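You operate a simulated robot arm through the tools that you are given. There is no shell and no other tool.

You are at the controls of a simulated robot arm. One attempt, no reset.

## Task
Fit the flange over the turntable's pin and chalk a circle on it at the card's radius.
Fine: the flange at the table's end; one whole turn; swing the chalk arm aside again.

The check looks at the end state, three seconds after you hand in, the way a careful person would. Anything else that was tipped, shoved, dropped, spilled or broken makes it a failure.

## Robot
A 6-joint arm with a two-finger gripper, fixed in place. Base frame: the origin is at the foot of the arm, x ahead of it, y to its left, z up; the work surface is at about z = 0.78. Units: m, rad, N and s.
It reaches about 1.298 m from its shoulder. Its first joint turns from -2.601 to 2.601 rad. Payload 1.57 kg.
Tool frame: the origin (TCP) lies between the finger pads and is the grasp point; the fingertips stand 0.021 m ahead of it; z points along the fingers, y is the line along which they close. Largest opening 0.07 m; the body of the gripper starts 0.05 m behind the TCP.
Orientation is that of the tool frame in the base frame, as [roll, pitch, yaw] about the fixed x, y, z axes, in that order (R = Rz(yaw) Ry(pitch) Rx(roll)). With the fingers straight down and closing along the base's y, the tool's x points along the base's -x, its y along +y and its z along -z.

## Interface
- The arm moves only by the tool send_rows. Its argument "targets" is a list of rows, each a list of 3 entries, a list of its own where there are three numbers: the shift along the base's x, y, z in m, then the turn, a rotation vector about the base's x, y, z in rad, then the closure, from 0 (fully open) to 1 (shut). In form: [[[dx, dy, dz], [rx, ry, rz], jaw], ...]. A call has 1 to 20 rows; each row is the pose to reach, as a shift and turn from the pose commanded when the call began. A row lasts 0.2 s, in which the tool goes at most 0.05 m and 0.15 rad; a call with a longer step from one row to the next is refused whole, and so is a gripper value outside its range. A pose out of reach is approached as far as the arm can. The call stops where the force on the tool passes 50 N (or 10 N more than at its start, if that is more) or the arm is blocked; 0.2 s more then pass. The fingers move at their own pace and stop on an object; they squeeze with about 30 N. The grip force told is the motor's: it shows also when the fingers shut on nothing. Time passes only in rows, and 0.2 s behind the last, so rows that repeat a pose let the fingers close. The reply holds the time, the measured pose of the TCP, the force on the tool along the base axes, the opening and the grip force, in the units named above and with some noise, with the torque about the TCP (base axes, N m) and any sound that the robot's microphone picked up, and new pictures: "pictures" is both (left out), scene, wrist or none.
- Cameras (640 x 400 px; columns grow to the right, rows downward): "scene" is fixed at [0.2182, 0.6493, 1.5459]; the picture's right is [-0.96, -0.29, 0.00], its down [-0.13, 0.43, -0.89] and it looks along [0.26, -0.86, -0.45] (base axes); focal length 360 px, centre (320, 200). "wrist" rides on the gripper at [0.079, 0.004, -0.081] in the tool frame; the picture's right is [-0.05, 1.00, 0.00], its down [-0.67, -0.04, -0.75] and it looks along [-0.74, -0.04, 0.67] (tool axes); focal length 256 px, centre (320, 200). There is no depth. A picture from a camera that has moved, and an enlarged one, comes with that camera's place and axes in the base frame and with its lens.
- raise_lower(by): slides the trunk up (or, below 0, down) by that many m; the arm rides with it, the base frame stays. It gives what a move gives, with no picture.
- enlarge(camera, box): a new picture of the part [left, top, right, bottom] of that camera's present view, enlarged. It takes no simulated time.
- hand_in(): hands the job in; it is judged then, once.

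Nothing tells you positions but the pictures and the camera data. Unless the task says otherwise, let go and move clear before handing in.

The tools are called after "Emit:" as a command line: name --argument value ..., lists and objects as JSON in quotes. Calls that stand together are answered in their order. send_rows: Moves the arm, as the interface text tells. Its arguments: {"type":"object","properties":{"targets":{"type":"array"},"pictures":{"type":"string","enum":["both","scene","wrist","none"]}},"required":["targets"]} The other tools are called the same way: raise_lower (by) slides the trunk up or down; enlarge (camera, box) takes an enlarged picture of a part of a camera's view; hand_in () hands the job in.

At the start:

```text
time: 0.0
ee_pos: [0.6517, -0.4255, 1.0925]
ee_rot: [-3.14, 0.001, 3.141]
ft_force: [-0.5, 0.8, -0.4]
wrist_torque: [-0.01, 0.0, 0.01]
grip_width: 0.0701
gripper_force: 0.1
trunk travel left (down, up): [-0.773, 0.197]
```

scene: 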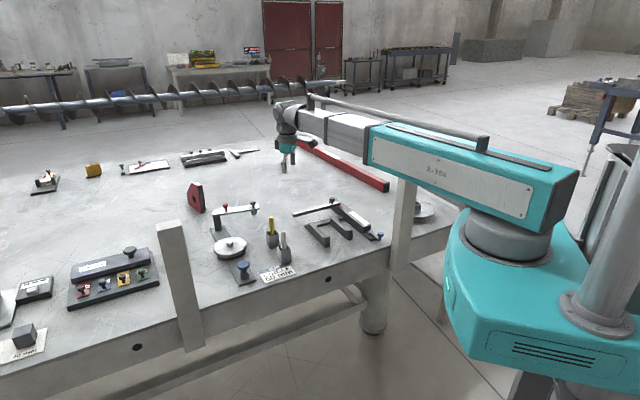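
wrist: 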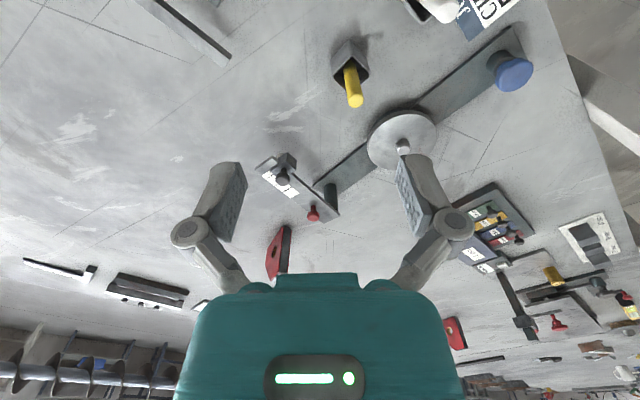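

I see a bench with a turntable (disc, swing arm with a red knob, blue knob on a base plate), a yellow chalk in a holder, a card and other items. I'll enlarge views before moving anything.

Emit:
enlarge --camera "scene" --box '[180, 170, 400, 300]'

Emit:
enlarge --camera "scene" --box '[190, 190, 310, 290]'

Emit:
enlarge --camera "wrist" --box '[240, 0, 560, 230]'

Emit:
enlarge --camera "scene" --box '[0, 230, 180, 370]'

```text
2.91 times, centred on (290, 235) of scene
camera zoom: at [0.2182, 0.6493, 1.5459], right [-0.96, -0.29, 0.0], down [-0.13, 0.43, -0.89], along [0.26, -0.86, -0.45], focal length 1047 px, centre (407, 98)
```

zoom: 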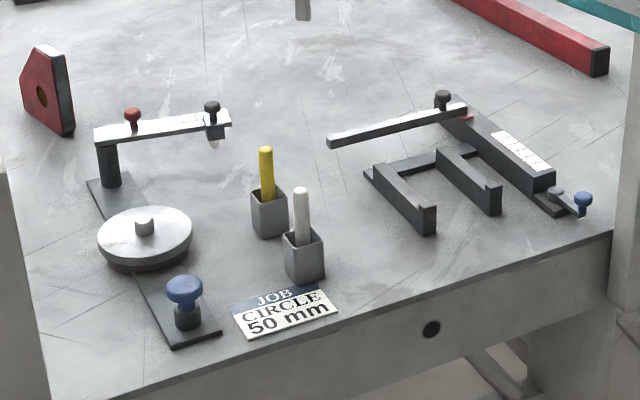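

```text
4.00 times, centred on (250, 240) of scene
camera zoom: at [0.2182, 0.6493, 1.5459], right [-0.96, -0.29, 0.0], down [-0.13, 0.43, -0.89], along [0.26, -0.86, -0.45], focal length 1440 px, centre (600, 40)
```

zoom: 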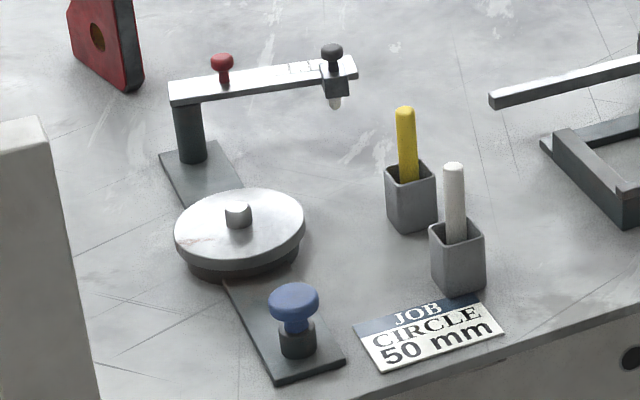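

```text
1.74 times, centred on (400, 115) of wrist
camera zoom: at [0.5726, -0.421, 1.173], right [0.05, 1.0, 0.0], down [0.67, -0.04, 0.75], along [0.74, -0.04, -0.67], focal length 445 px, centre (181, 348)
```

zoom: 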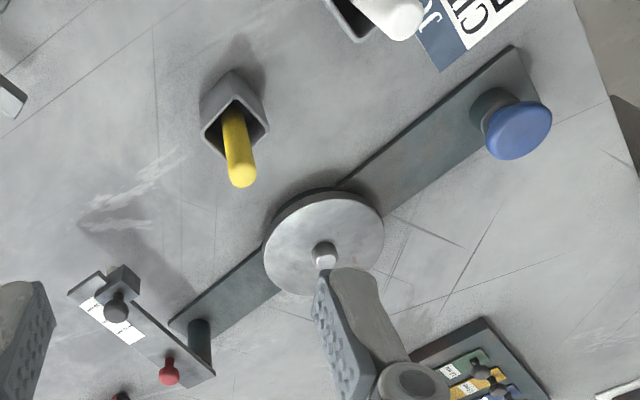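

```text
2.86 times, centred on (90, 300) of scene
camera zoom: at [0.2182, 0.6493, 1.5459], right [-0.96, -0.29, 0.0], down [-0.13, 0.43, -0.89], along [0.26, -0.86, -0.45], focal length 1028 px, centre (977, -86)
```

zoom: 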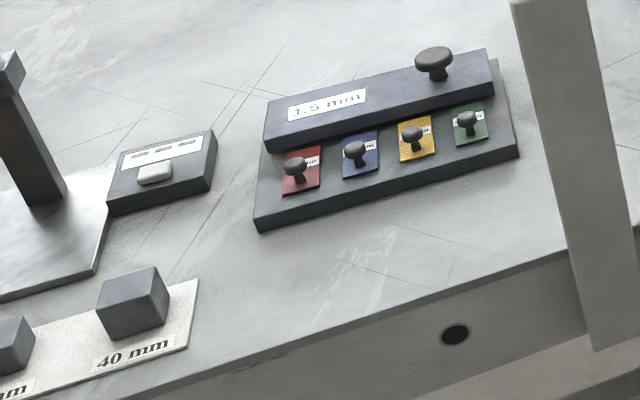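

I need to find the flange: there's a round thing near (420,210) in the scene, partly hidden behind the arm. I'll zoom on that and the other areas.

Emit:
enlarge --camera "scene" --box '[380, 170, 480, 250]'

Emit:
enlarge --camera "scene" --box '[0, 130, 300, 230]'

Emit:
enlarge --camera "wrist" --box '[430, 170, 640, 370]'

Emit:
enlarge --camera "wrist" --box '[0, 0, 240, 150]'

Emit:
enlarge --camera "scene" --box '[0, 260, 80, 380]'

Emit:
enlarge --camera "wrist" --box '[380, 0, 540, 50]'

```text
5.00 times, centred on (430, 210) of scene
camera zoom: at [0.2182, 0.6493, 1.5459], right [-0.96, -0.29, 0.0], down [-0.13, 0.43, -0.89], along [0.26, -0.86, -0.45], focal length 1799 px, centre (-230, 150)
```

zoom: 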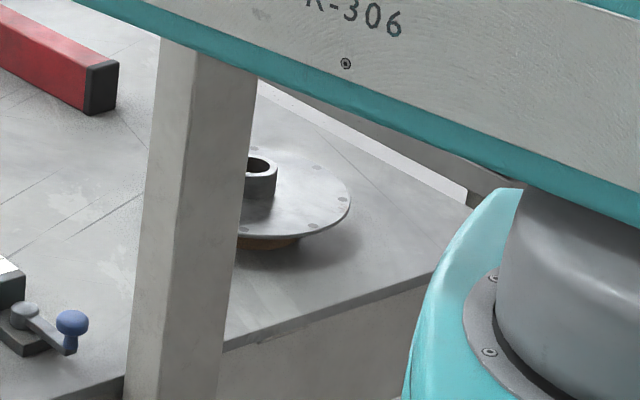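

```text
2.13 times, centred on (150, 180) of scene
camera zoom: at [0.2182, 0.6493, 1.5459], right [-0.96, -0.29, 0.0], down [-0.13, 0.43, -0.89], along [0.26, -0.86, -0.45], focal length 768 px, centre (683, 243)
```

zoom: 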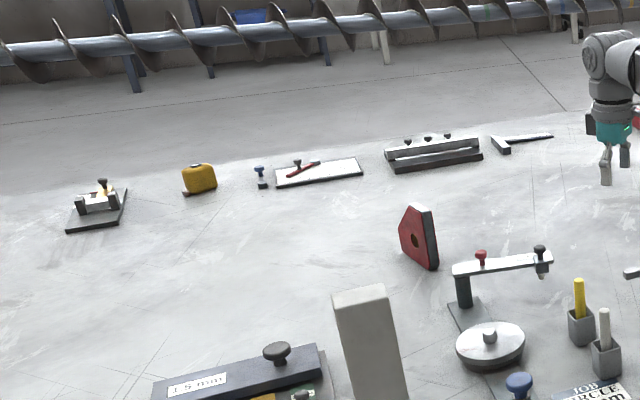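

```text
2.00 times, centred on (535, 270) of wrist
camera zoom: at [0.5726, -0.421, 1.173], right [0.05, 1.0, 0.0], down [0.67, -0.04, 0.75], along [0.74, -0.04, -0.67], focal length 512 px, centre (-110, 60)
```

zoom: 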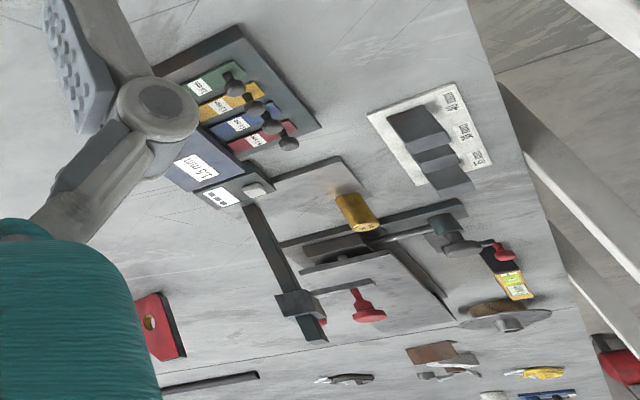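

```text
2.67 times, centred on (120, 75) of wrist
camera zoom: at [0.5726, -0.421, 1.173], right [0.05, 1.0, 0.0], down [0.67, -0.04, 0.75], along [0.74, -0.04, -0.67], focal length 683 px, centre (853, 533)
```

zoom: 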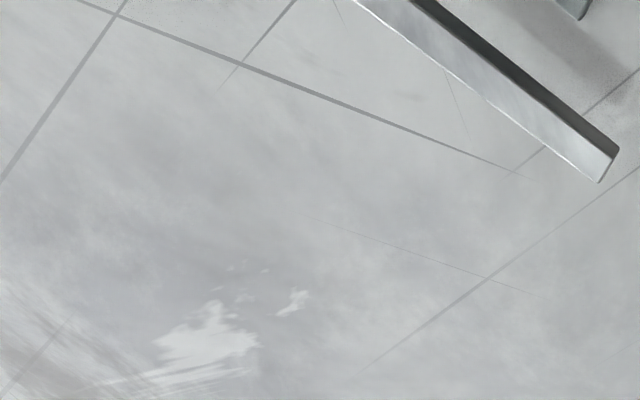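

```text
3.33 times, centred on (40, 320) of scene
camera zoom: at [0.2182, 0.6493, 1.5459], right [-0.96, -0.29, 0.0], down [-0.13, 0.43, -0.89], along [0.26, -0.86, -0.45], focal length 1200 px, centre (1253, -200)
```

zoom: 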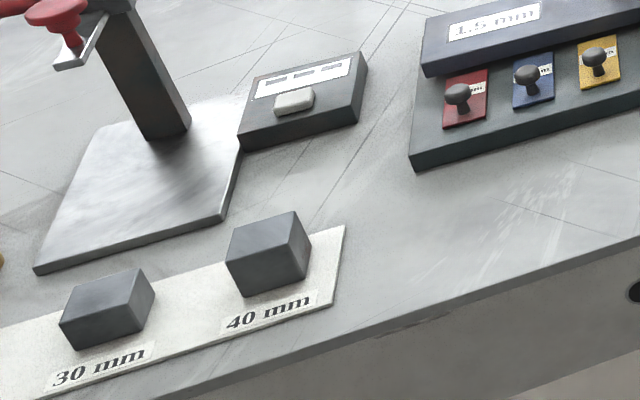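

```text
4.00 times, centred on (460, 25) of wrist
camera zoom: at [0.5726, -0.421, 1.173], right [0.05, 1.0, 0.0], down [0.67, -0.04, 0.75], along [0.74, -0.04, -0.67], focal length 1024 px, centre (-240, 900)
```

zoom: 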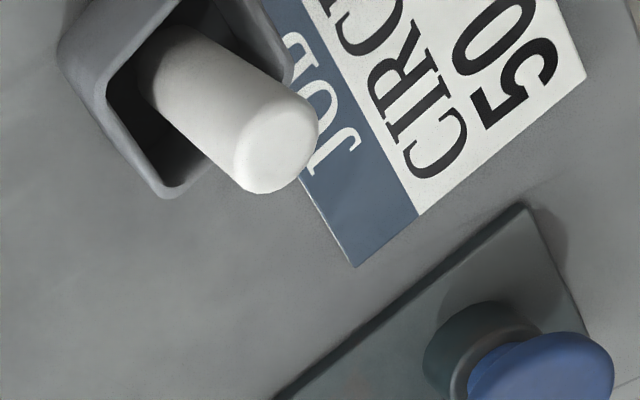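

The flange sits near the robot on the right, at about (0.2, -0.77). The turntable is at about (0.83, -0.30). Next I'll check the posts that stand in front and the details on the turntable.

Emit:
enlarge --camera "scene" --box '[340, 150, 500, 350]'

Emit:
enlarge --camera "scene" --box '[130, 200, 260, 370]'

Emit:
enlarge --camera "scene" --box '[205, 195, 265, 232]'

Emit:
enlarge --camera "wrist" --box '[240, 140, 360, 220]'

```text
2.00 times, centred on (420, 250) of scene
camera zoom: at [0.2182, 0.6493, 1.5459], right [-0.96, -0.29, 0.0], down [-0.13, 0.43, -0.89], along [0.26, -0.86, -0.45], focal length 720 px, centre (120, 100)
```

zoom: 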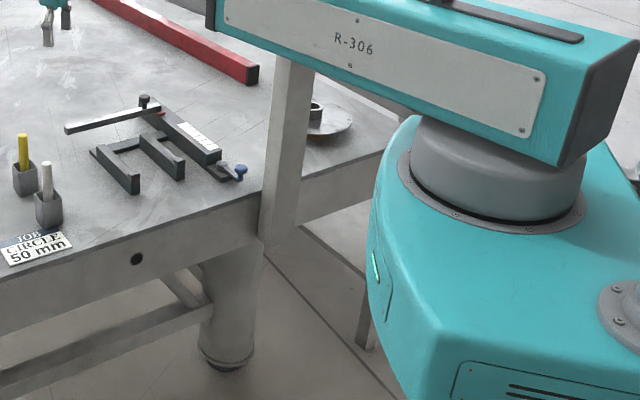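

```text
2.35 times, centred on (195, 285) of scene
camera zoom: at [0.2182, 0.6493, 1.5459], right [-0.96, -0.29, 0.0], down [-0.13, 0.43, -0.89], along [0.26, -0.86, -0.45], focal length 847 px, centre (614, 0)
```

zoom: 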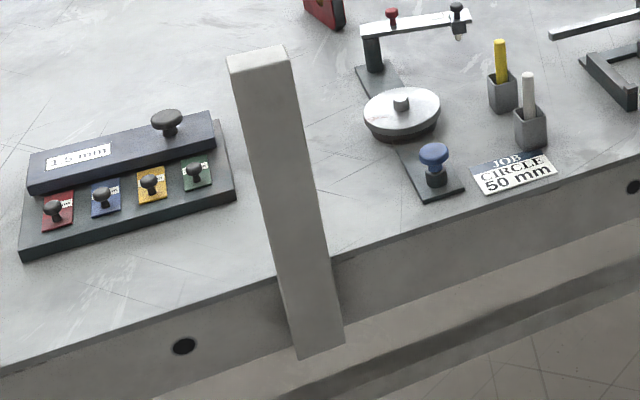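

```text
10.67 times, centred on (235, 214) of scene
camera zoom: at [0.2182, 0.6493, 1.5459], right [-0.96, -0.29, 0.0], down [-0.13, 0.43, -0.89], along [0.26, -0.86, -0.45], focal length 3839 px, centre (1227, 56)
```

zoom: 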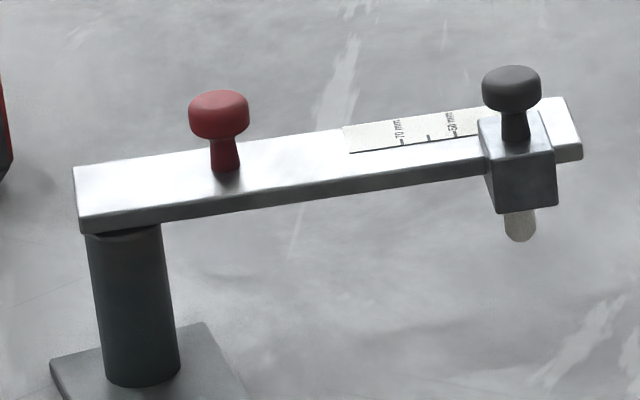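

```text
5.00 times, centred on (300, 180) of wrist
camera zoom: at [0.5726, -0.421, 1.173], right [0.05, 1.0, 0.0], down [0.67, -0.04, 0.75], along [0.74, -0.04, -0.67], focal length 1280 px, centre (420, 300)
```

zoom: 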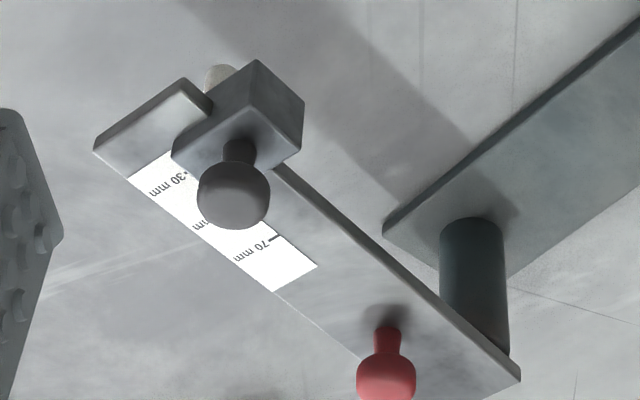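

The turntable has a blue crank knob. The swing arm carries a slider on a 30–70 mm scale, which now reads about 40, and the card asks for 50 mm. I'll bring the wrist camera closer to the arm for a better reading.

Emit:
send_rows --targets '[[[0.03, 0, -0.02], [0, 0, 0], 0], [[0.06, -0.01, -0.05], [0, 0, 0], 0], [[0.06, -0.01, -0.08], [0, 0, 0], 0], [[0.06, -0.01, -0.08], [0, 0, 0], 0]]' --pictures "both"

```text
time: 1.0
ee_pos: [0.7122, -0.4353, 1.0908]
ee_rot: [-3.14, -0.001, -3.141]
ft_force: [-0.4, -0.1, -0.1]
wrist_torque: [0.03, 0.0, -0.02]
grip_width: 0.0704
gripper_force: 0.1
out of reach, approached as far as the arm can: row 1, 2, 3, 4
trunk travel left (down, up): [-0.773, 0.197]
camera wrist: at [0.6324, -0.431, 1.173], right [0.05, 1.0, 0.0], down [0.67, -0.03, 0.75], along [0.74, -0.04, -0.67], focal length 256 px, centre (320, 200)
```

scene: 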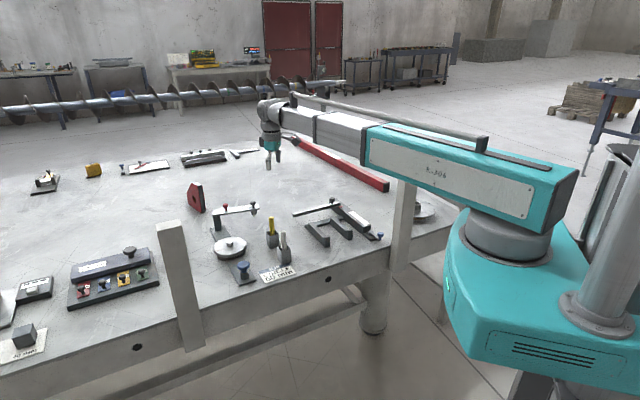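
wrist: 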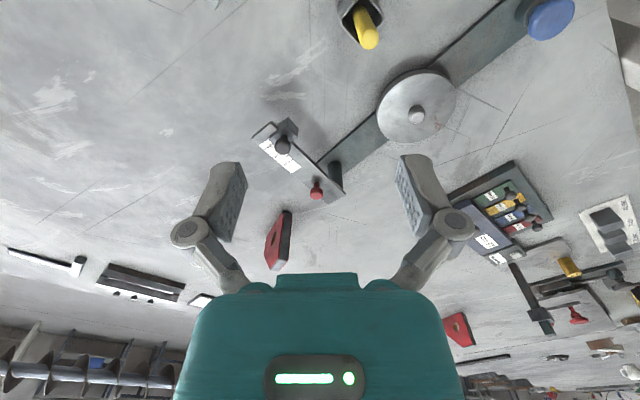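

The commanded z wouldn't drop, so the arm seems to be a rotating, telescoping beam with height coming from the trunk. The two posts on the table's edge are obstacles, so I'll stay high when sweeping past them. From here I'll read the scale and look at the post.

Emit:
enlarge --camera "wrist" --box '[240, 105, 360, 205]'

Emit:
enlarge --camera "scene" --box '[240, 80, 480, 230]'

Emit:
raise_lower --by -0.1

Emit:
enlarge --camera "wrist" --box '[0, 0, 640, 400]'

Emit:
enlarge --camera "scene" --box '[0, 0, 640, 400]'

```text
4.00 times, centred on (300, 155) of wrist
camera zoom: at [0.6324, -0.431, 1.173], right [0.05, 1.0, 0.0], down [0.67, -0.03, 0.75], along [0.74, -0.04, -0.67], focal length 1024 px, centre (400, 380)
```

zoom: 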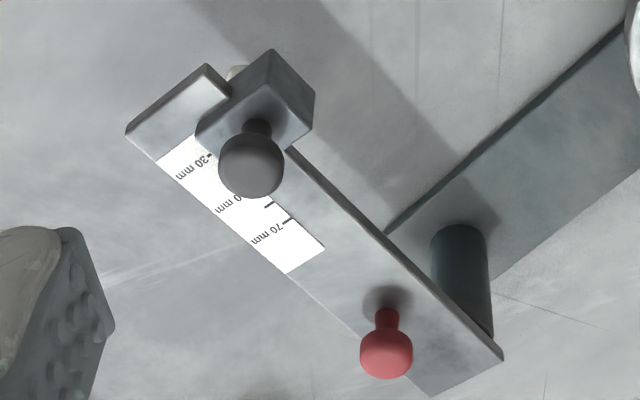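

```text
2.67 times, centred on (360, 155) of scene
camera zoom: at [0.2182, 0.6493, 1.5459], right [-0.96, -0.29, 0.0], down [-0.13, 0.43, -0.89], along [0.26, -0.86, -0.45], focal length 960 px, centre (213, 320)
```

zoom: 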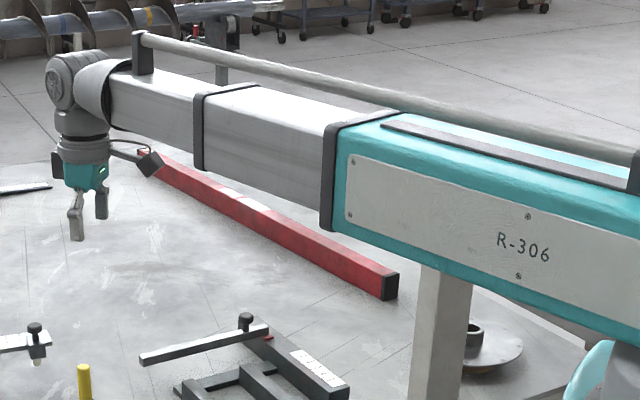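

```text
time: 2.3
ee_pos: [0.7122, -0.4341, 0.9921]
ee_rot: [-3.139, -0.001, -3.141]
ft_force: [-0.7, 0.2, 0.0]
wrist_torque: [0.01, 0.02, -0.02]
grip_width: 0.0698
gripper_force: 0.1
trunk travel left (down, up): [-0.673, 0.297]
```

```text
1.00 times, centred on (320, 200) of wrist (not enlarged: the box is as wide or as high as the picture)
camera zoom: at [0.6323, -0.4311, 1.073], right [0.05, 1.0, 0.0], down [0.67, -0.03, 0.75], along [0.74, -0.04, -0.67], focal length 256 px, centre (320, 200)
```

zoom: 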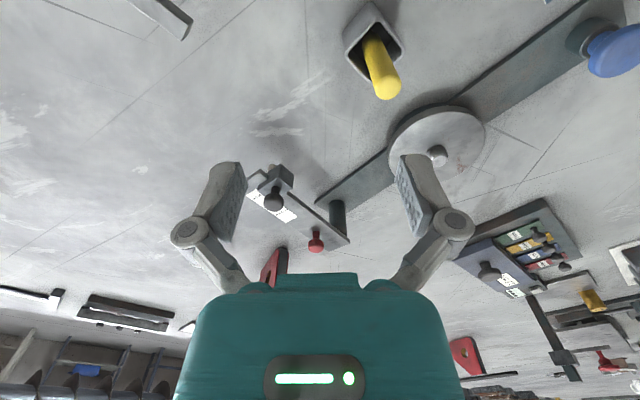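

```text
1.00 times, centred on (320, 200) of scene (not enlarged: the box is as wide or as high as the picture)
camera zoom: at [0.2182, 0.6493, 1.5459], right [-0.96, -0.29, 0.0], down [-0.13, 0.43, -0.89], along [0.26, -0.86, -0.45], focal length 360 px, centre (320, 200)
```

zoom: 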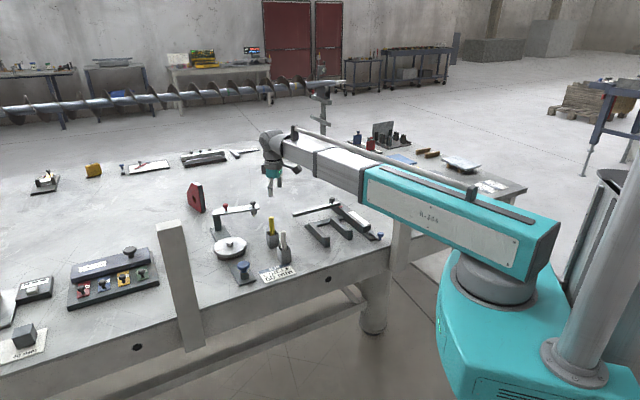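

Two camera heights put the slider knob near (0.834, -0.492, 0.888) and the pin top near (0.835, -0.296, 0.817). I'll move in a little above the slider, clear of the chalk cups.

Emit:
send_rows --targets '[[[0.03, -0.03, 0], [0, 0, 0], 0], [[0.058, -0.056, 0], [0, 0, 0], 0], [[0.058, -0.056, 0], [0, 0, 0], 0]]' --pictures "none"

Emit:
raise_lower --by -0.03

Emit:
enlarge --camera "wrist" --box '[0, 0, 640, 400]'

Emit:
enlarge --camera "wrist" --box '[240, 120, 400, 270]'

```text
time: 3.1
ee_pos: [0.77, -0.4901, 0.9924]
ee_rot: [-3.14, 0.0, -3.141]
ft_force: [-0.4, 0.0, 0.4]
wrist_torque: [0.0, 0.02, 0.0]
grip_width: 0.0699
gripper_force: 0.1
trunk travel left (down, up): [-0.673, 0.297]
```

```text
time: 3.9
ee_pos: [0.7702, -0.4899, 0.961]
ee_rot: [-3.139, -0.001, 3.141]
ft_force: [-0.4, 0.1, -0.6]
wrist_torque: [0.0, -0.01, -0.01]
grip_width: 0.0699
gripper_force: 0.1
trunk travel left (down, up): [-0.643, 0.327]
```

```text
1.00 times, centred on (320, 200) of wrist (not enlarged: the box is as wide or as high as the picture)
camera zoom: at [0.6904, -0.4858, 1.043], right [0.05, 1.0, 0.0], down [0.67, -0.03, 0.75], along [0.74, -0.04, -0.67], focal length 256 px, centre (320, 200)
```

zoom: 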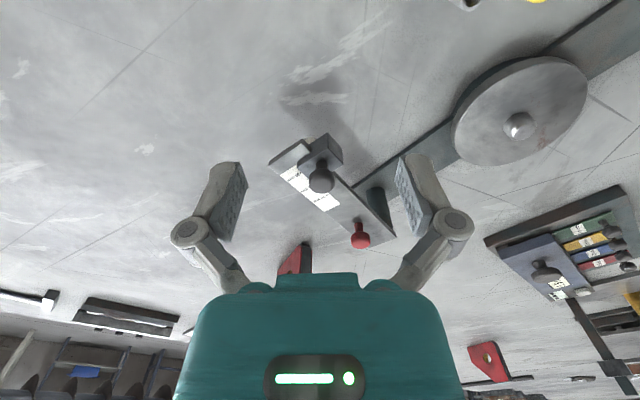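

```text
2.67 times, centred on (320, 195) of wrist
camera zoom: at [0.6904, -0.4858, 1.043], right [0.05, 1.0, 0.0], down [0.67, -0.03, 0.75], along [0.74, -0.04, -0.67], focal length 683 px, centre (320, 213)
```

zoom: 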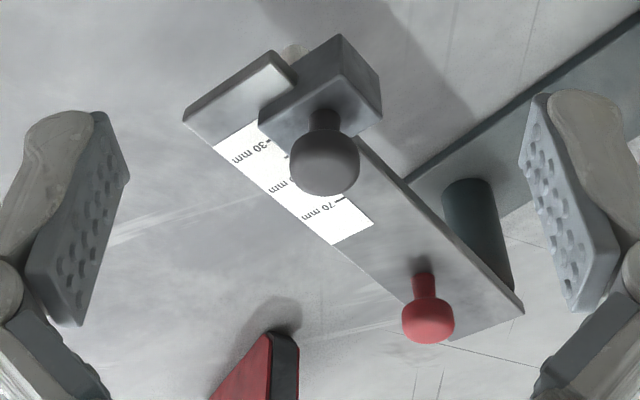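

I'll swing the wrist camera around to look straight at the scale from the other side of the arm, by yawing about 134° while staying above everything.

Emit:
send_rows --targets '[[[0.01, -0.005, 0], [0, 0, 0.145], 0], [[0.02, -0.01, 0], [0, 0, 0.29], 0], [[0.03, -0.015, 0], [0, 0, 0.435], 0], [[0.04, -0.02, 0], [0, 0, 0.58], 0], [[0.05, -0.025, 0], [0, 0, 0.725], 0], [[0.06, -0.03, 0], [0, 0, 0.87], 0], [[0.07, -0.035, 0], [0, 0, 1.015], 0], [[0.08, -0.04, 0], [0, 0, 1.16], 0], [[0.09, -0.045, 0], [0, 0, 1.305], 0], [[0.1, -0.05, 0], [0, 0, 1.45], 0], [[0.11, -0.055, 0], [0, 0, 1.595], 0], [[0.12, -0.06, 0], [0, 0, 1.74], 0], [[0.129, -0.065, 0], [0, 0, 1.885], 0], [[0.129, -0.065, 0], [0, 0, 2.03], 0], [[0.129, -0.065, 0], [0, 0, 2.175], 0], [[0.129, -0.065, 0], [0, 0, 2.32], 0]]' --pictures "both"

```text
time: 7.3
ee_pos: [0.8997, -0.5546, 0.9616]
ee_rot: [-3.139, -0.001, -0.819]
ft_force: [-0.1, -0.3, -0.1]
wrist_torque: [-0.01, -0.02, 0.02]
grip_width: 0.0703
gripper_force: 0.0
trunk travel left (down, up): [-0.643, 0.327]
camera wrist: at [0.95, -0.6161, 1.0428], right [-0.77, -0.64, 0.0], down [-0.43, 0.51, 0.75], along [-0.48, 0.57, -0.67], focal length 256 px, centre (320, 200)
```

scene: 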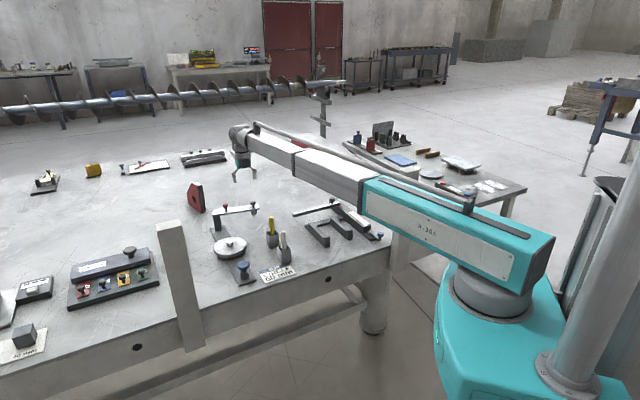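
wrist: 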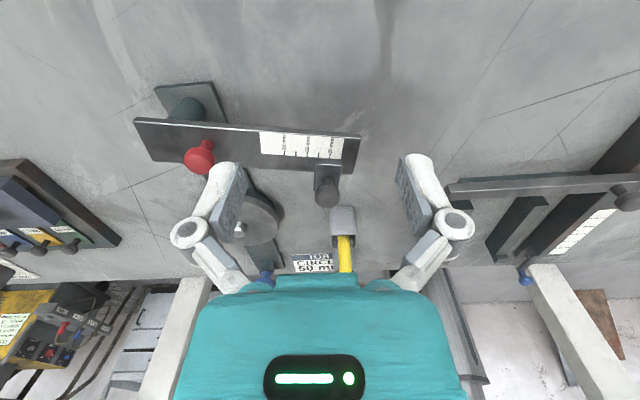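

Emit:
enlarge --camera "wrist" --box '[240, 110, 370, 220]'

Emit:
enlarge --camera "wrist" --box '[120, 70, 380, 220]'

Emit:
enlarge --camera "scene" --box '[210, 200, 260, 231]'

```text
3.64 times, centred on (305, 165) of wrist
camera zoom: at [0.95, -0.6161, 1.0428], right [-0.77, -0.64, 0.0], down [-0.43, 0.51, 0.75], along [-0.48, 0.57, -0.67], focal length 931 px, centre (374, 327)
```

zoom: 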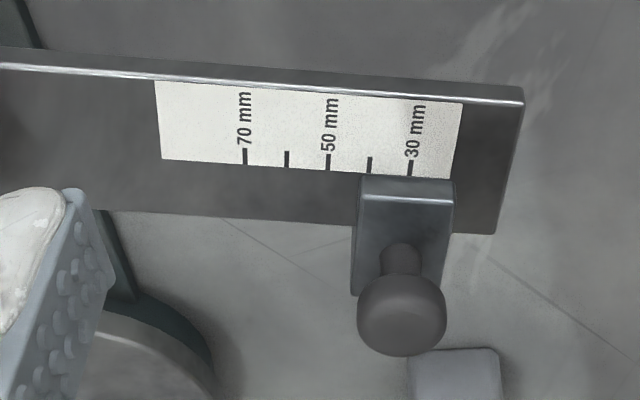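

```text
2.46 times, centred on (250, 145) of wrist
camera zoom: at [0.95, -0.6161, 1.0428], right [-0.77, -0.64, 0.0], down [-0.43, 0.51, 0.75], along [-0.48, 0.57, -0.67], focal length 630 px, centre (492, 335)
```

zoom: 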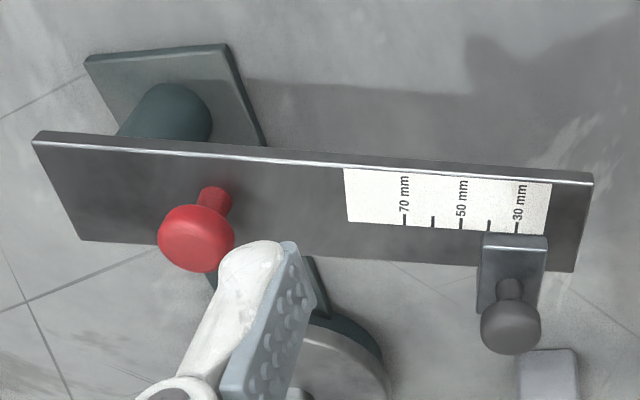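

```text
12.80 times, centred on (235, 216) of scene
camera zoom: at [0.2182, 0.6493, 1.5459], right [-0.96, -0.29, 0.0], down [-0.13, 0.43, -0.89], along [0.26, -0.86, -0.45], focal length 4606 px, centre (1408, 2)
```

zoom: 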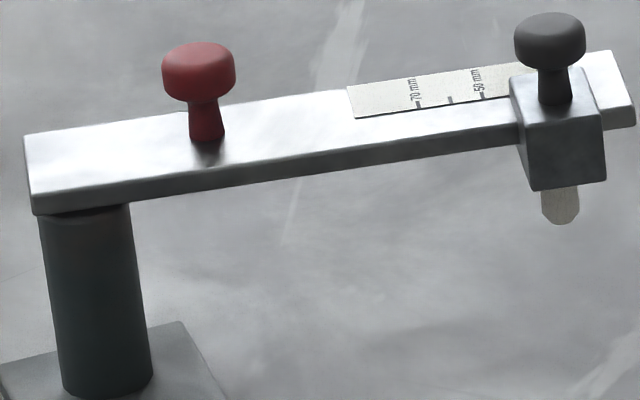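

The scale reads cleanly: the slider centre sits at the 30 mm tick, so it must move 20 mm towards the post, along (0.822, 0.569). I'll line up over the slider's knob with the fingers closing along the arm.

Emit:
send_rows --targets '[[[-0.02, 0.02, 0], [0, 0, -0.147], 0], [[-0.04, 0.04, 0], [0, 0, -0.147], 0], [[-0.0622, 0.0631, 0], [0, 0, -0.147], 0], [[-0.0622, 0.0631, 0], [0, 0, -0.147], 0]]' --pictures "wrist"

Emit:
raise_lower --by -0.04

Emit:
enlarge --camera "wrist" --box '[200, 80, 440, 230]'

Emit:
enlarge --camera "scene" --box '[200, 160, 290, 230]'

```text
time: 8.3
ee_pos: [0.8384, -0.4923, 0.9618]
ee_rot: [-3.139, 0.0, -0.969]
ft_force: [-0.7, 0.5, 0.6]
wrist_torque: [0.01, -0.01, 0.01]
grip_width: 0.0703
gripper_force: 0.0
trunk travel left (down, up): [-0.643, 0.327]
camera wrist: at [0.8787, -0.5599, 1.043], right [-0.85, -0.52, 0.0], down [-0.35, 0.57, 0.75], along [-0.39, 0.64, -0.67], focal length 256 px, centre (320, 200)
```

wrist: 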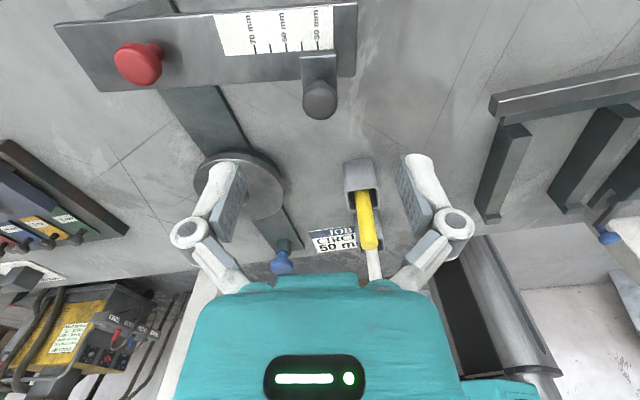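

```text
time: 9.1
ee_pos: [0.8376, -0.492, 0.9215]
ee_rot: [-3.141, -0.001, -0.969]
ft_force: [-1.0, 0.6, -0.6]
wrist_torque: [0.04, 0.0, -0.03]
grip_width: 0.0701
gripper_force: 0.0
trunk travel left (down, up): [-0.603, 0.367]
```

```text
2.67 times, centred on (320, 155) of wrist
camera zoom: at [0.8786, -0.5602, 1.003], right [-0.85, -0.52, 0.0], down [-0.35, 0.57, 0.75], along [-0.39, 0.64, -0.67], focal length 683 px, centre (320, 320)
```

zoom: 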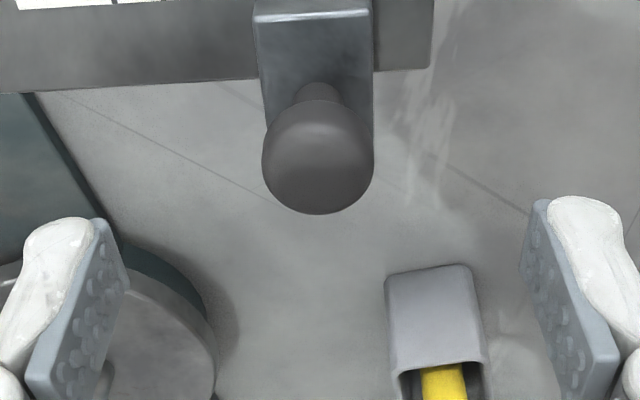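

```text
5.71 times, centred on (245, 195) of scene
camera zoom: at [0.2182, 0.6493, 1.5459], right [-0.96, -0.29, 0.0], down [-0.13, 0.43, -0.89], along [0.26, -0.86, -0.45], focal length 2056 px, centre (749, 229)
```

zoom: 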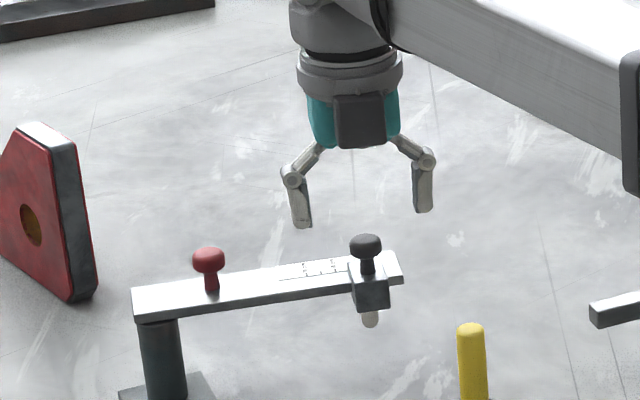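

The fingers are centred over the knob, whose centre I put at about z 0.885. I'll lower to grip it and close.

Emit:
raise_lower --by -0.028

Emit:
enlarge --camera "scene" --box '[200, 160, 290, 230]'

```text
time: 9.8
ee_pos: [0.837, -0.4925, 0.8942]
ee_rot: [3.141, 0.0, -0.969]
ft_force: [-1.1, -0.2, -0.4]
wrist_torque: [0.0, 0.02, 0.03]
grip_width: 0.0698
gripper_force: 0.1
trunk travel left (down, up): [-0.575, 0.395]
```

```text
5.71 times, centred on (245, 195) of scene
camera zoom: at [0.2182, 0.6493, 1.5459], right [-0.96, -0.29, 0.0], down [-0.13, 0.43, -0.89], along [0.26, -0.86, -0.45], focal length 2056 px, centre (749, 229)
```

zoom: 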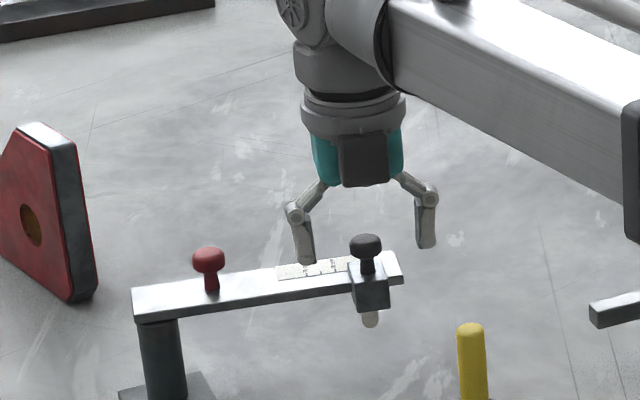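

Emit:
send_rows --targets '[[[0, 0, 0], [0, 0, 0], 0.4], [[0, 0, 0], [0, 0, 0], 0.6], [[0, 0, 0], [0, 0, 0], 0.8], [[0, 0, 0], [0, 0, 0], 1], [[0, 0, 0], [0, 0, 0], 1]]' --pictures "wrist"

Emit:
enlarge --camera "scene" --box '[200, 160, 290, 230]'

```text
time: 11.0
ee_pos: [0.839, -0.4931, 0.894]
ee_rot: [-3.14, 0.0, -0.968]
ft_force: [1.8, -0.5, 2.4]
wrist_torque: [-0.04, -0.04, -0.06]
grip_width: 0.0202
gripper_force: 32.1
trunk travel left (down, up): [-0.575, 0.395]
camera wrist: at [0.8788, -0.5601, 0.975], right [-0.85, -0.52, 0.0], down [-0.35, 0.57, 0.75], along [-0.39, 0.64, -0.67], focal length 256 px, centre (320, 200)
```

wrist: 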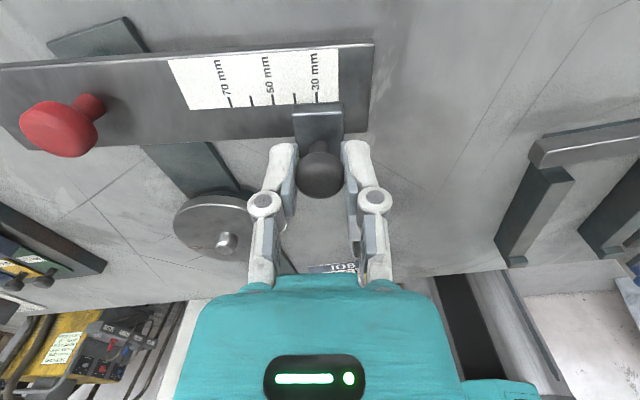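

```text
5.71 times, centred on (245, 195) of scene
camera zoom: at [0.2182, 0.6493, 1.5459], right [-0.96, -0.29, 0.0], down [-0.13, 0.43, -0.89], along [0.26, -0.86, -0.45], focal length 2056 px, centre (749, 229)
```

zoom: 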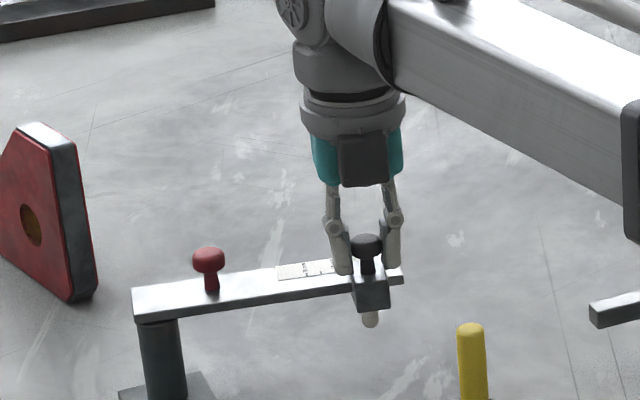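

The knob is gripped at 20 mm wide. Now I'll draw the slider 20 mm along the arm towards the post in small steps.

Emit:
send_rows --targets '[[[0.0033, 0.0023, 0], [0, 0, 0], 1], [[0.0066, 0.0046, 0], [0, 0, 0], 1], [[0.0099, 0.0068, 0], [0, 0, 0], 1], [[0.0132, 0.0091, 0], [0, 0, 0], 1], [[0.0164, 0.0114, 0], [0, 0, 0], 1], [[0.0164, 0.0114, 0], [0, 0, 0], 1]]' --pictures "wrist"

Emit:
enlarge --camera "wrist" --box '[200, 30, 400, 180]'

```text
time: 12.4
ee_pos: [0.8547, -0.4793, 0.8938]
ee_rot: [-3.139, 0.001, -0.969]
ft_force: [0.1, 0.2, 0.4]
wrist_torque: [0.09, 0.11, 0.02]
grip_width: 0.0201
gripper_force: 31.8
trunk travel left (down, up): [-0.575, 0.395]
camera wrist: at [0.8954, -0.5485, 0.975], right [-0.85, -0.52, 0.0], down [-0.35, 0.57, 0.75], along [-0.39, 0.64, -0.67], focal length 256 px, centre (320, 200)
```

wrist: 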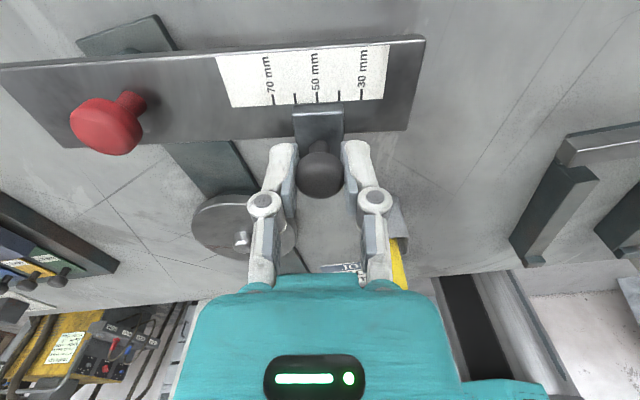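

```text
2.67 times, centred on (300, 105) of wrist
camera zoom: at [0.8954, -0.5485, 0.975], right [-0.85, -0.52, 0.0], down [-0.35, 0.57, 0.75], along [-0.39, 0.64, -0.67], focal length 683 px, centre (373, 453)
```

zoom: 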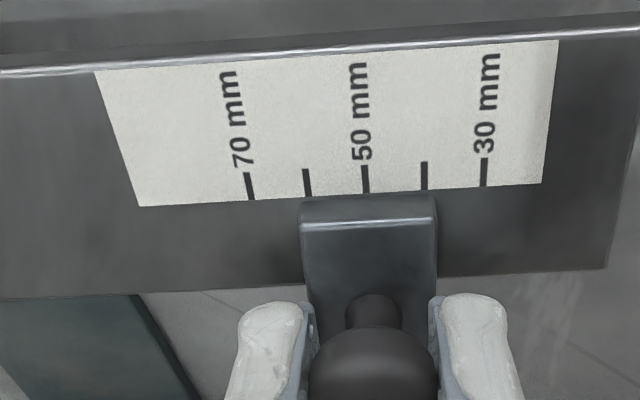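

Emit:
enlarge --camera "wrist" --box '[280, 85, 360, 135]'

```text
8.00 times, centred on (320, 110) of wrist
camera zoom: at [0.8954, -0.5485, 0.975], right [-0.85, -0.52, 0.0], down [-0.35, 0.57, 0.75], along [-0.39, 0.64, -0.67], focal length 2048 px, centre (320, 920)
```

zoom: 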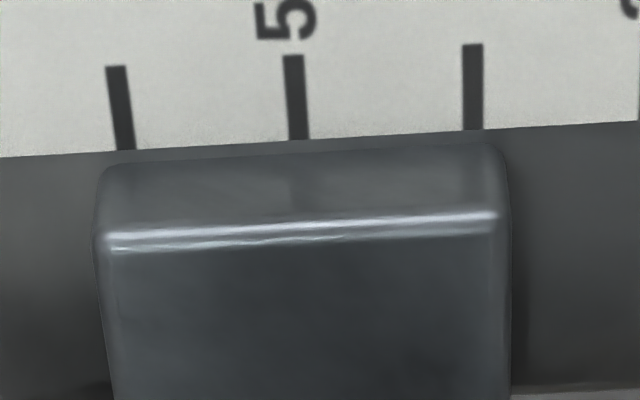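

The slider centre now aligns with the 50 mm tick. I'll release it, rise, and re-check.

Emit:
send_rows --targets '[[[0.0164, 0.0114, 0], [0, 0, 0], 0.5], [[0, 0, 0], [0, 0, 0], 0], [[0, 0, 0], [0, 0, 0], 0], [[0, 0, 0], [0, 0, 0], 0]]' --pictures "none"

```text
time: 13.4
ee_pos: [0.8542, -0.4813, 0.8926]
ee_rot: [-3.14, -0.001, -0.969]
ft_force: [-0.3, 1.0, 0.7]
wrist_torque: [0.01, 0.02, -0.01]
grip_width: 0.07
gripper_force: 0.0
trunk travel left (down, up): [-0.575, 0.395]
```

My first row there carried a stale shift, so it may have nudged the slider. I'll check the scale before anything else.

Emit:
enlarge --camera "wrist" --box '[200, 30, 400, 180]'

Emit:
enlarge --camera "wrist" --box '[0, 0, 640, 400]'

```text
2.67 times, centred on (300, 105) of wrist
camera zoom: at [0.8949, -0.5491, 0.9748], right [-0.85, -0.52, 0.0], down [-0.35, 0.57, 0.75], along [-0.39, 0.64, -0.67], focal length 683 px, centre (373, 453)
```

zoom: 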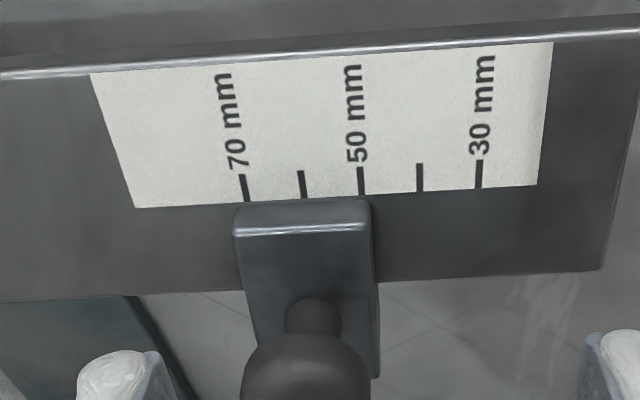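

```text
1.00 times, centred on (320, 200) of wrist (not enlarged: the box is as wide or as high as the picture)
camera zoom: at [0.8949, -0.5491, 0.9748], right [-0.85, -0.52, 0.0], down [-0.35, 0.57, 0.75], along [-0.39, 0.64, -0.67], focal length 256 px, centre (320, 200)
```

zoom: 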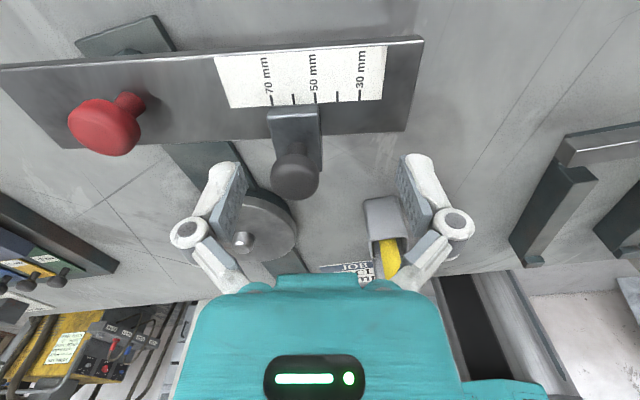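

The slider went to about 60. I'll re-centre on the knob, grip, and move it back 10 mm.

Emit:
send_rows --targets '[[[0.0082, 0.0057, 0], [0, 0, 0], 0], [[0.0082, 0.0057, 0], [0, 0, 0], 0.4], [[0.0082, 0.0057, 0], [0, 0, 0], 0.7], [[0.0082, 0.0057, 0], [0, 0, 0], 1], [[0.0082, 0.0057, 0], [0, 0, 0], 1], [[0.0082, 0.0057, 0], [0, 0, 0], 1]]' --pictures "none"

Emit:
enlarge --camera "wrist" --box '[260, 70, 380, 145]'

```text
time: 14.8
ee_pos: [0.8616, -0.4751, 0.8925]
ee_rot: [-3.138, 0.0, -0.969]
ft_force: [-0.1, -0.6, 1.0]
wrist_torque: [-0.05, -0.04, 0.01]
grip_width: 0.0204
gripper_force: 32.2
trunk travel left (down, up): [-0.575, 0.395]
```

```text
5.33 times, centred on (320, 108) of wrist
camera zoom: at [0.9031, -0.5433, 0.975], right [-0.85, -0.52, 0.0], down [-0.35, 0.57, 0.75], along [-0.39, 0.64, -0.67], focal length 1365 px, centre (320, 693)
```

zoom: 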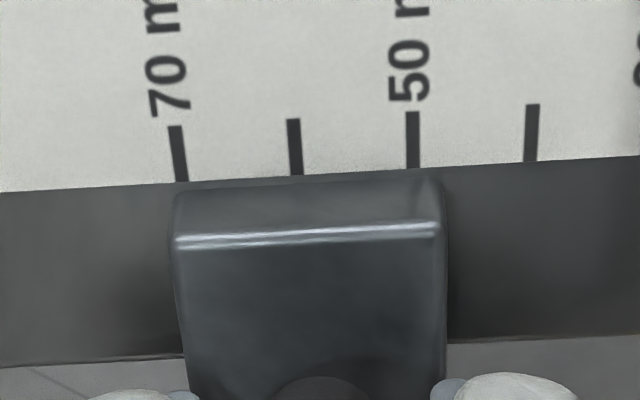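

Emit:
send_rows --targets '[[[-0.0037, -0.0026, 0], [0, 0, 0], 1], [[-0.0075, -0.0052, 0], [0, 0, 0], 1], [[-0.0075, -0.0052, 0], [0, 0, 0], 1], [[-0.0075, -0.0052, 0], [0, 0, 0], 1]]' --pictures "none"

Emit:
enlarge --camera "wrist" --box '[260, 70, 380, 145]'

```text
time: 15.8
ee_pos: [0.8545, -0.4795, 0.8927]
ee_rot: [-3.141, 0.001, -0.969]
ft_force: [-0.1, -0.3, 1.7]
wrist_torque: [-0.02, 0.01, -0.01]
grip_width: 0.0203
gripper_force: 32.3
trunk travel left (down, up): [-0.575, 0.395]
```

```text
5.33 times, centred on (320, 108) of wrist
camera zoom: at [0.8954, -0.5485, 0.975], right [-0.85, -0.52, 0.0], down [-0.35, 0.57, 0.75], along [-0.39, 0.64, -0.67], focal length 1365 px, centre (320, 693)
```

zoom: 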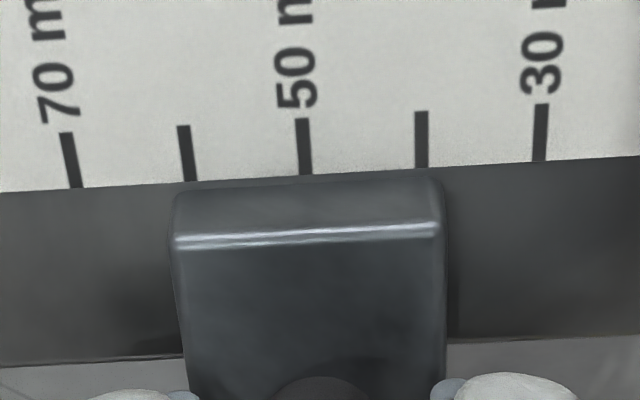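

It reads about 49.7–50 now. I'll release with no shift this time, then rise well clear.

Emit:
send_rows --targets '[[[0, 0, 0], [0, 0, 0], 0.6], [[0, 0, 0], [0, 0, 0], 0.3], [[0, 0, 0], [0, 0, 0], 0], [[0, 0, 0], [0, 0, 0], 0]]' --pictures "none"

Emit:
raise_lower --by 0.08

Emit:
enlarge --camera "wrist" --box '[0, 0, 640, 400]'

Emit:
enlarge --camera "wrist" --box '[220, 0, 380, 100]'

```text
time: 16.8
ee_pos: [0.8542, -0.4808, 0.894]
ee_rot: [-3.139, 0.0, -0.968]
ft_force: [-0.6, 0.3, -0.5]
wrist_torque: [-0.02, -0.01, -0.02]
grip_width: 0.0696
gripper_force: 0.0
trunk travel left (down, up): [-0.575, 0.395]
```

```text
time: 18.0
ee_pos: [0.8558, -0.48, 0.9746]
ee_rot: [-3.138, 0.001, -0.969]
ft_force: [-0.8, -0.3, -0.5]
wrist_torque: [0.02, -0.01, 0.03]
grip_width: 0.0699
gripper_force: 0.1
trunk travel left (down, up): [-0.655, 0.315]
```

```text
1.00 times, centred on (320, 200) of wrist (not enlarged: the box is as wide or as high as the picture)
camera zoom: at [0.8959, -0.5484, 1.0548], right [-0.85, -0.52, 0.0], down [-0.35, 0.57, 0.75], along [-0.39, 0.64, -0.67], focal length 256 px, centre (320, 200)
```

zoom: 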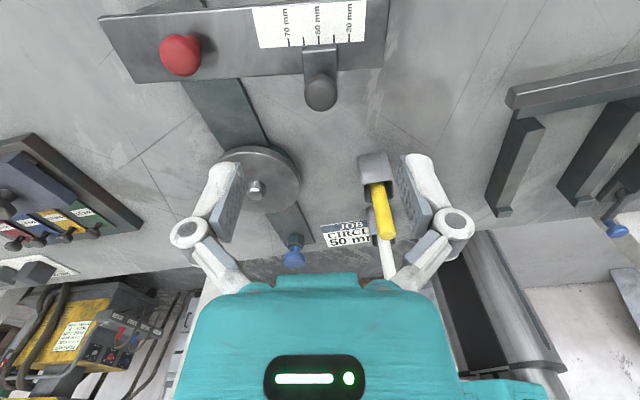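

```text
4.00 times, centred on (300, 50) of wrist
camera zoom: at [0.8959, -0.5484, 1.0548], right [-0.85, -0.52, 0.0], down [-0.35, 0.57, 0.75], along [-0.39, 0.64, -0.67], focal length 1024 px, centre (400, 800)
```

zoom: 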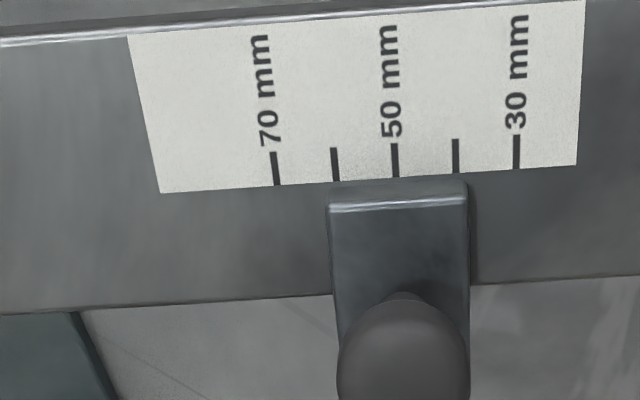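

The slider reads 50 mm. Next is the flange: I'll raise the trunk high to clear the posts, then sweep over to the flange while returning the wrist yaw.

Emit:
raise_lower --by 0.24

Emit:
send_rows --targets '[[[-0.04, -0.018, 0], [0, 0, -0.14], 0], [[-0.08, -0.036, 0], [0, 0, -0.28], 0], [[-0.12, -0.054, 0], [0, 0, -0.42], 0], [[-0.16, -0.072, 0], [0, 0, -0.56], 0], [[-0.2, -0.09, 0], [0, 0, -0.7], 0], [[-0.24, -0.108, 0], [0, 0, -0.84], 0], [[-0.28, -0.126, 0], [0, 0, -0.98], 0], [[-0.32, -0.144, 0], [0, 0, -1.12], 0], [[-0.36, -0.162, 0], [0, 0, -1.26], 0], [[-0.4, -0.18, 0], [0, 0, -1.4], 0], [[-0.44, -0.198, 0], [0, 0, -1.54], 0], [[-0.48, -0.216, 0], [0, 0, -1.68], 0], [[-0.52, -0.234, 0], [0, 0, -1.82], 0], [[-0.56, -0.252, 0], [0, 0, -1.96], 0], [[-0.6, -0.27, 0], [0, 0, -2.1], 0], [[-0.64, -0.287, 0], [0, 0, -2.17], 0], [[-0.64, -0.287, 0], [0, 0, -2.17], 0]]' --pictures "both"

```text
time: 20.5
ee_pos: [0.8557, -0.4807, 1.213]
ee_rot: [-3.139, 0.0, -0.968]
ft_force: [0.1, -0.7, 0.3]
wrist_torque: [0.03, 0.03, 0.02]
grip_width: 0.0699
gripper_force: 0.1
trunk travel left (down, up): [-0.895, 0.075]
```

```text
time: 24.1
ee_pos: [0.2134, -0.7662, 1.2129]
ee_rot: [-3.139, 0.001, 3.141]
ft_force: [-0.3, -0.2, -0.3]
wrist_torque: [-0.03, -0.01, 0.02]
grip_width: 0.0701
gripper_force: 0.1
trunk travel left (down, up): [-0.895, 0.075]
camera wrist: at [0.1344, -0.7627, 1.295], right [0.05, 1.0, 0.0], down [0.67, -0.03, 0.75], along [0.74, -0.04, -0.67], focal length 256 px, centre (320, 200)
```

scene: 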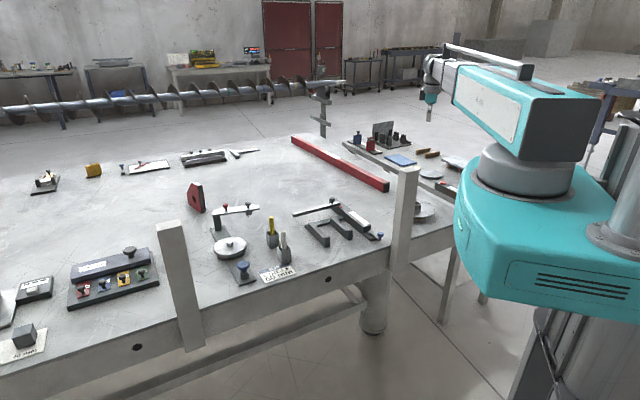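
wrist: 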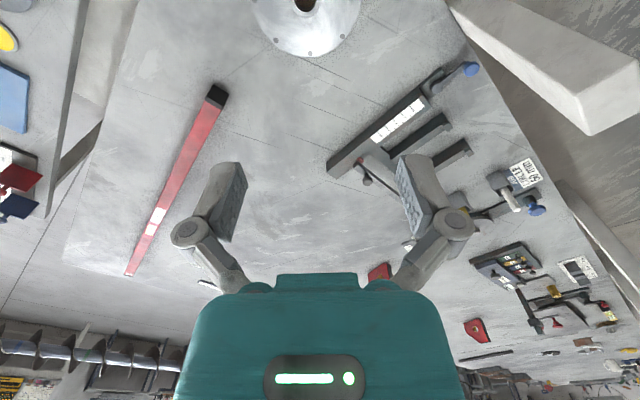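

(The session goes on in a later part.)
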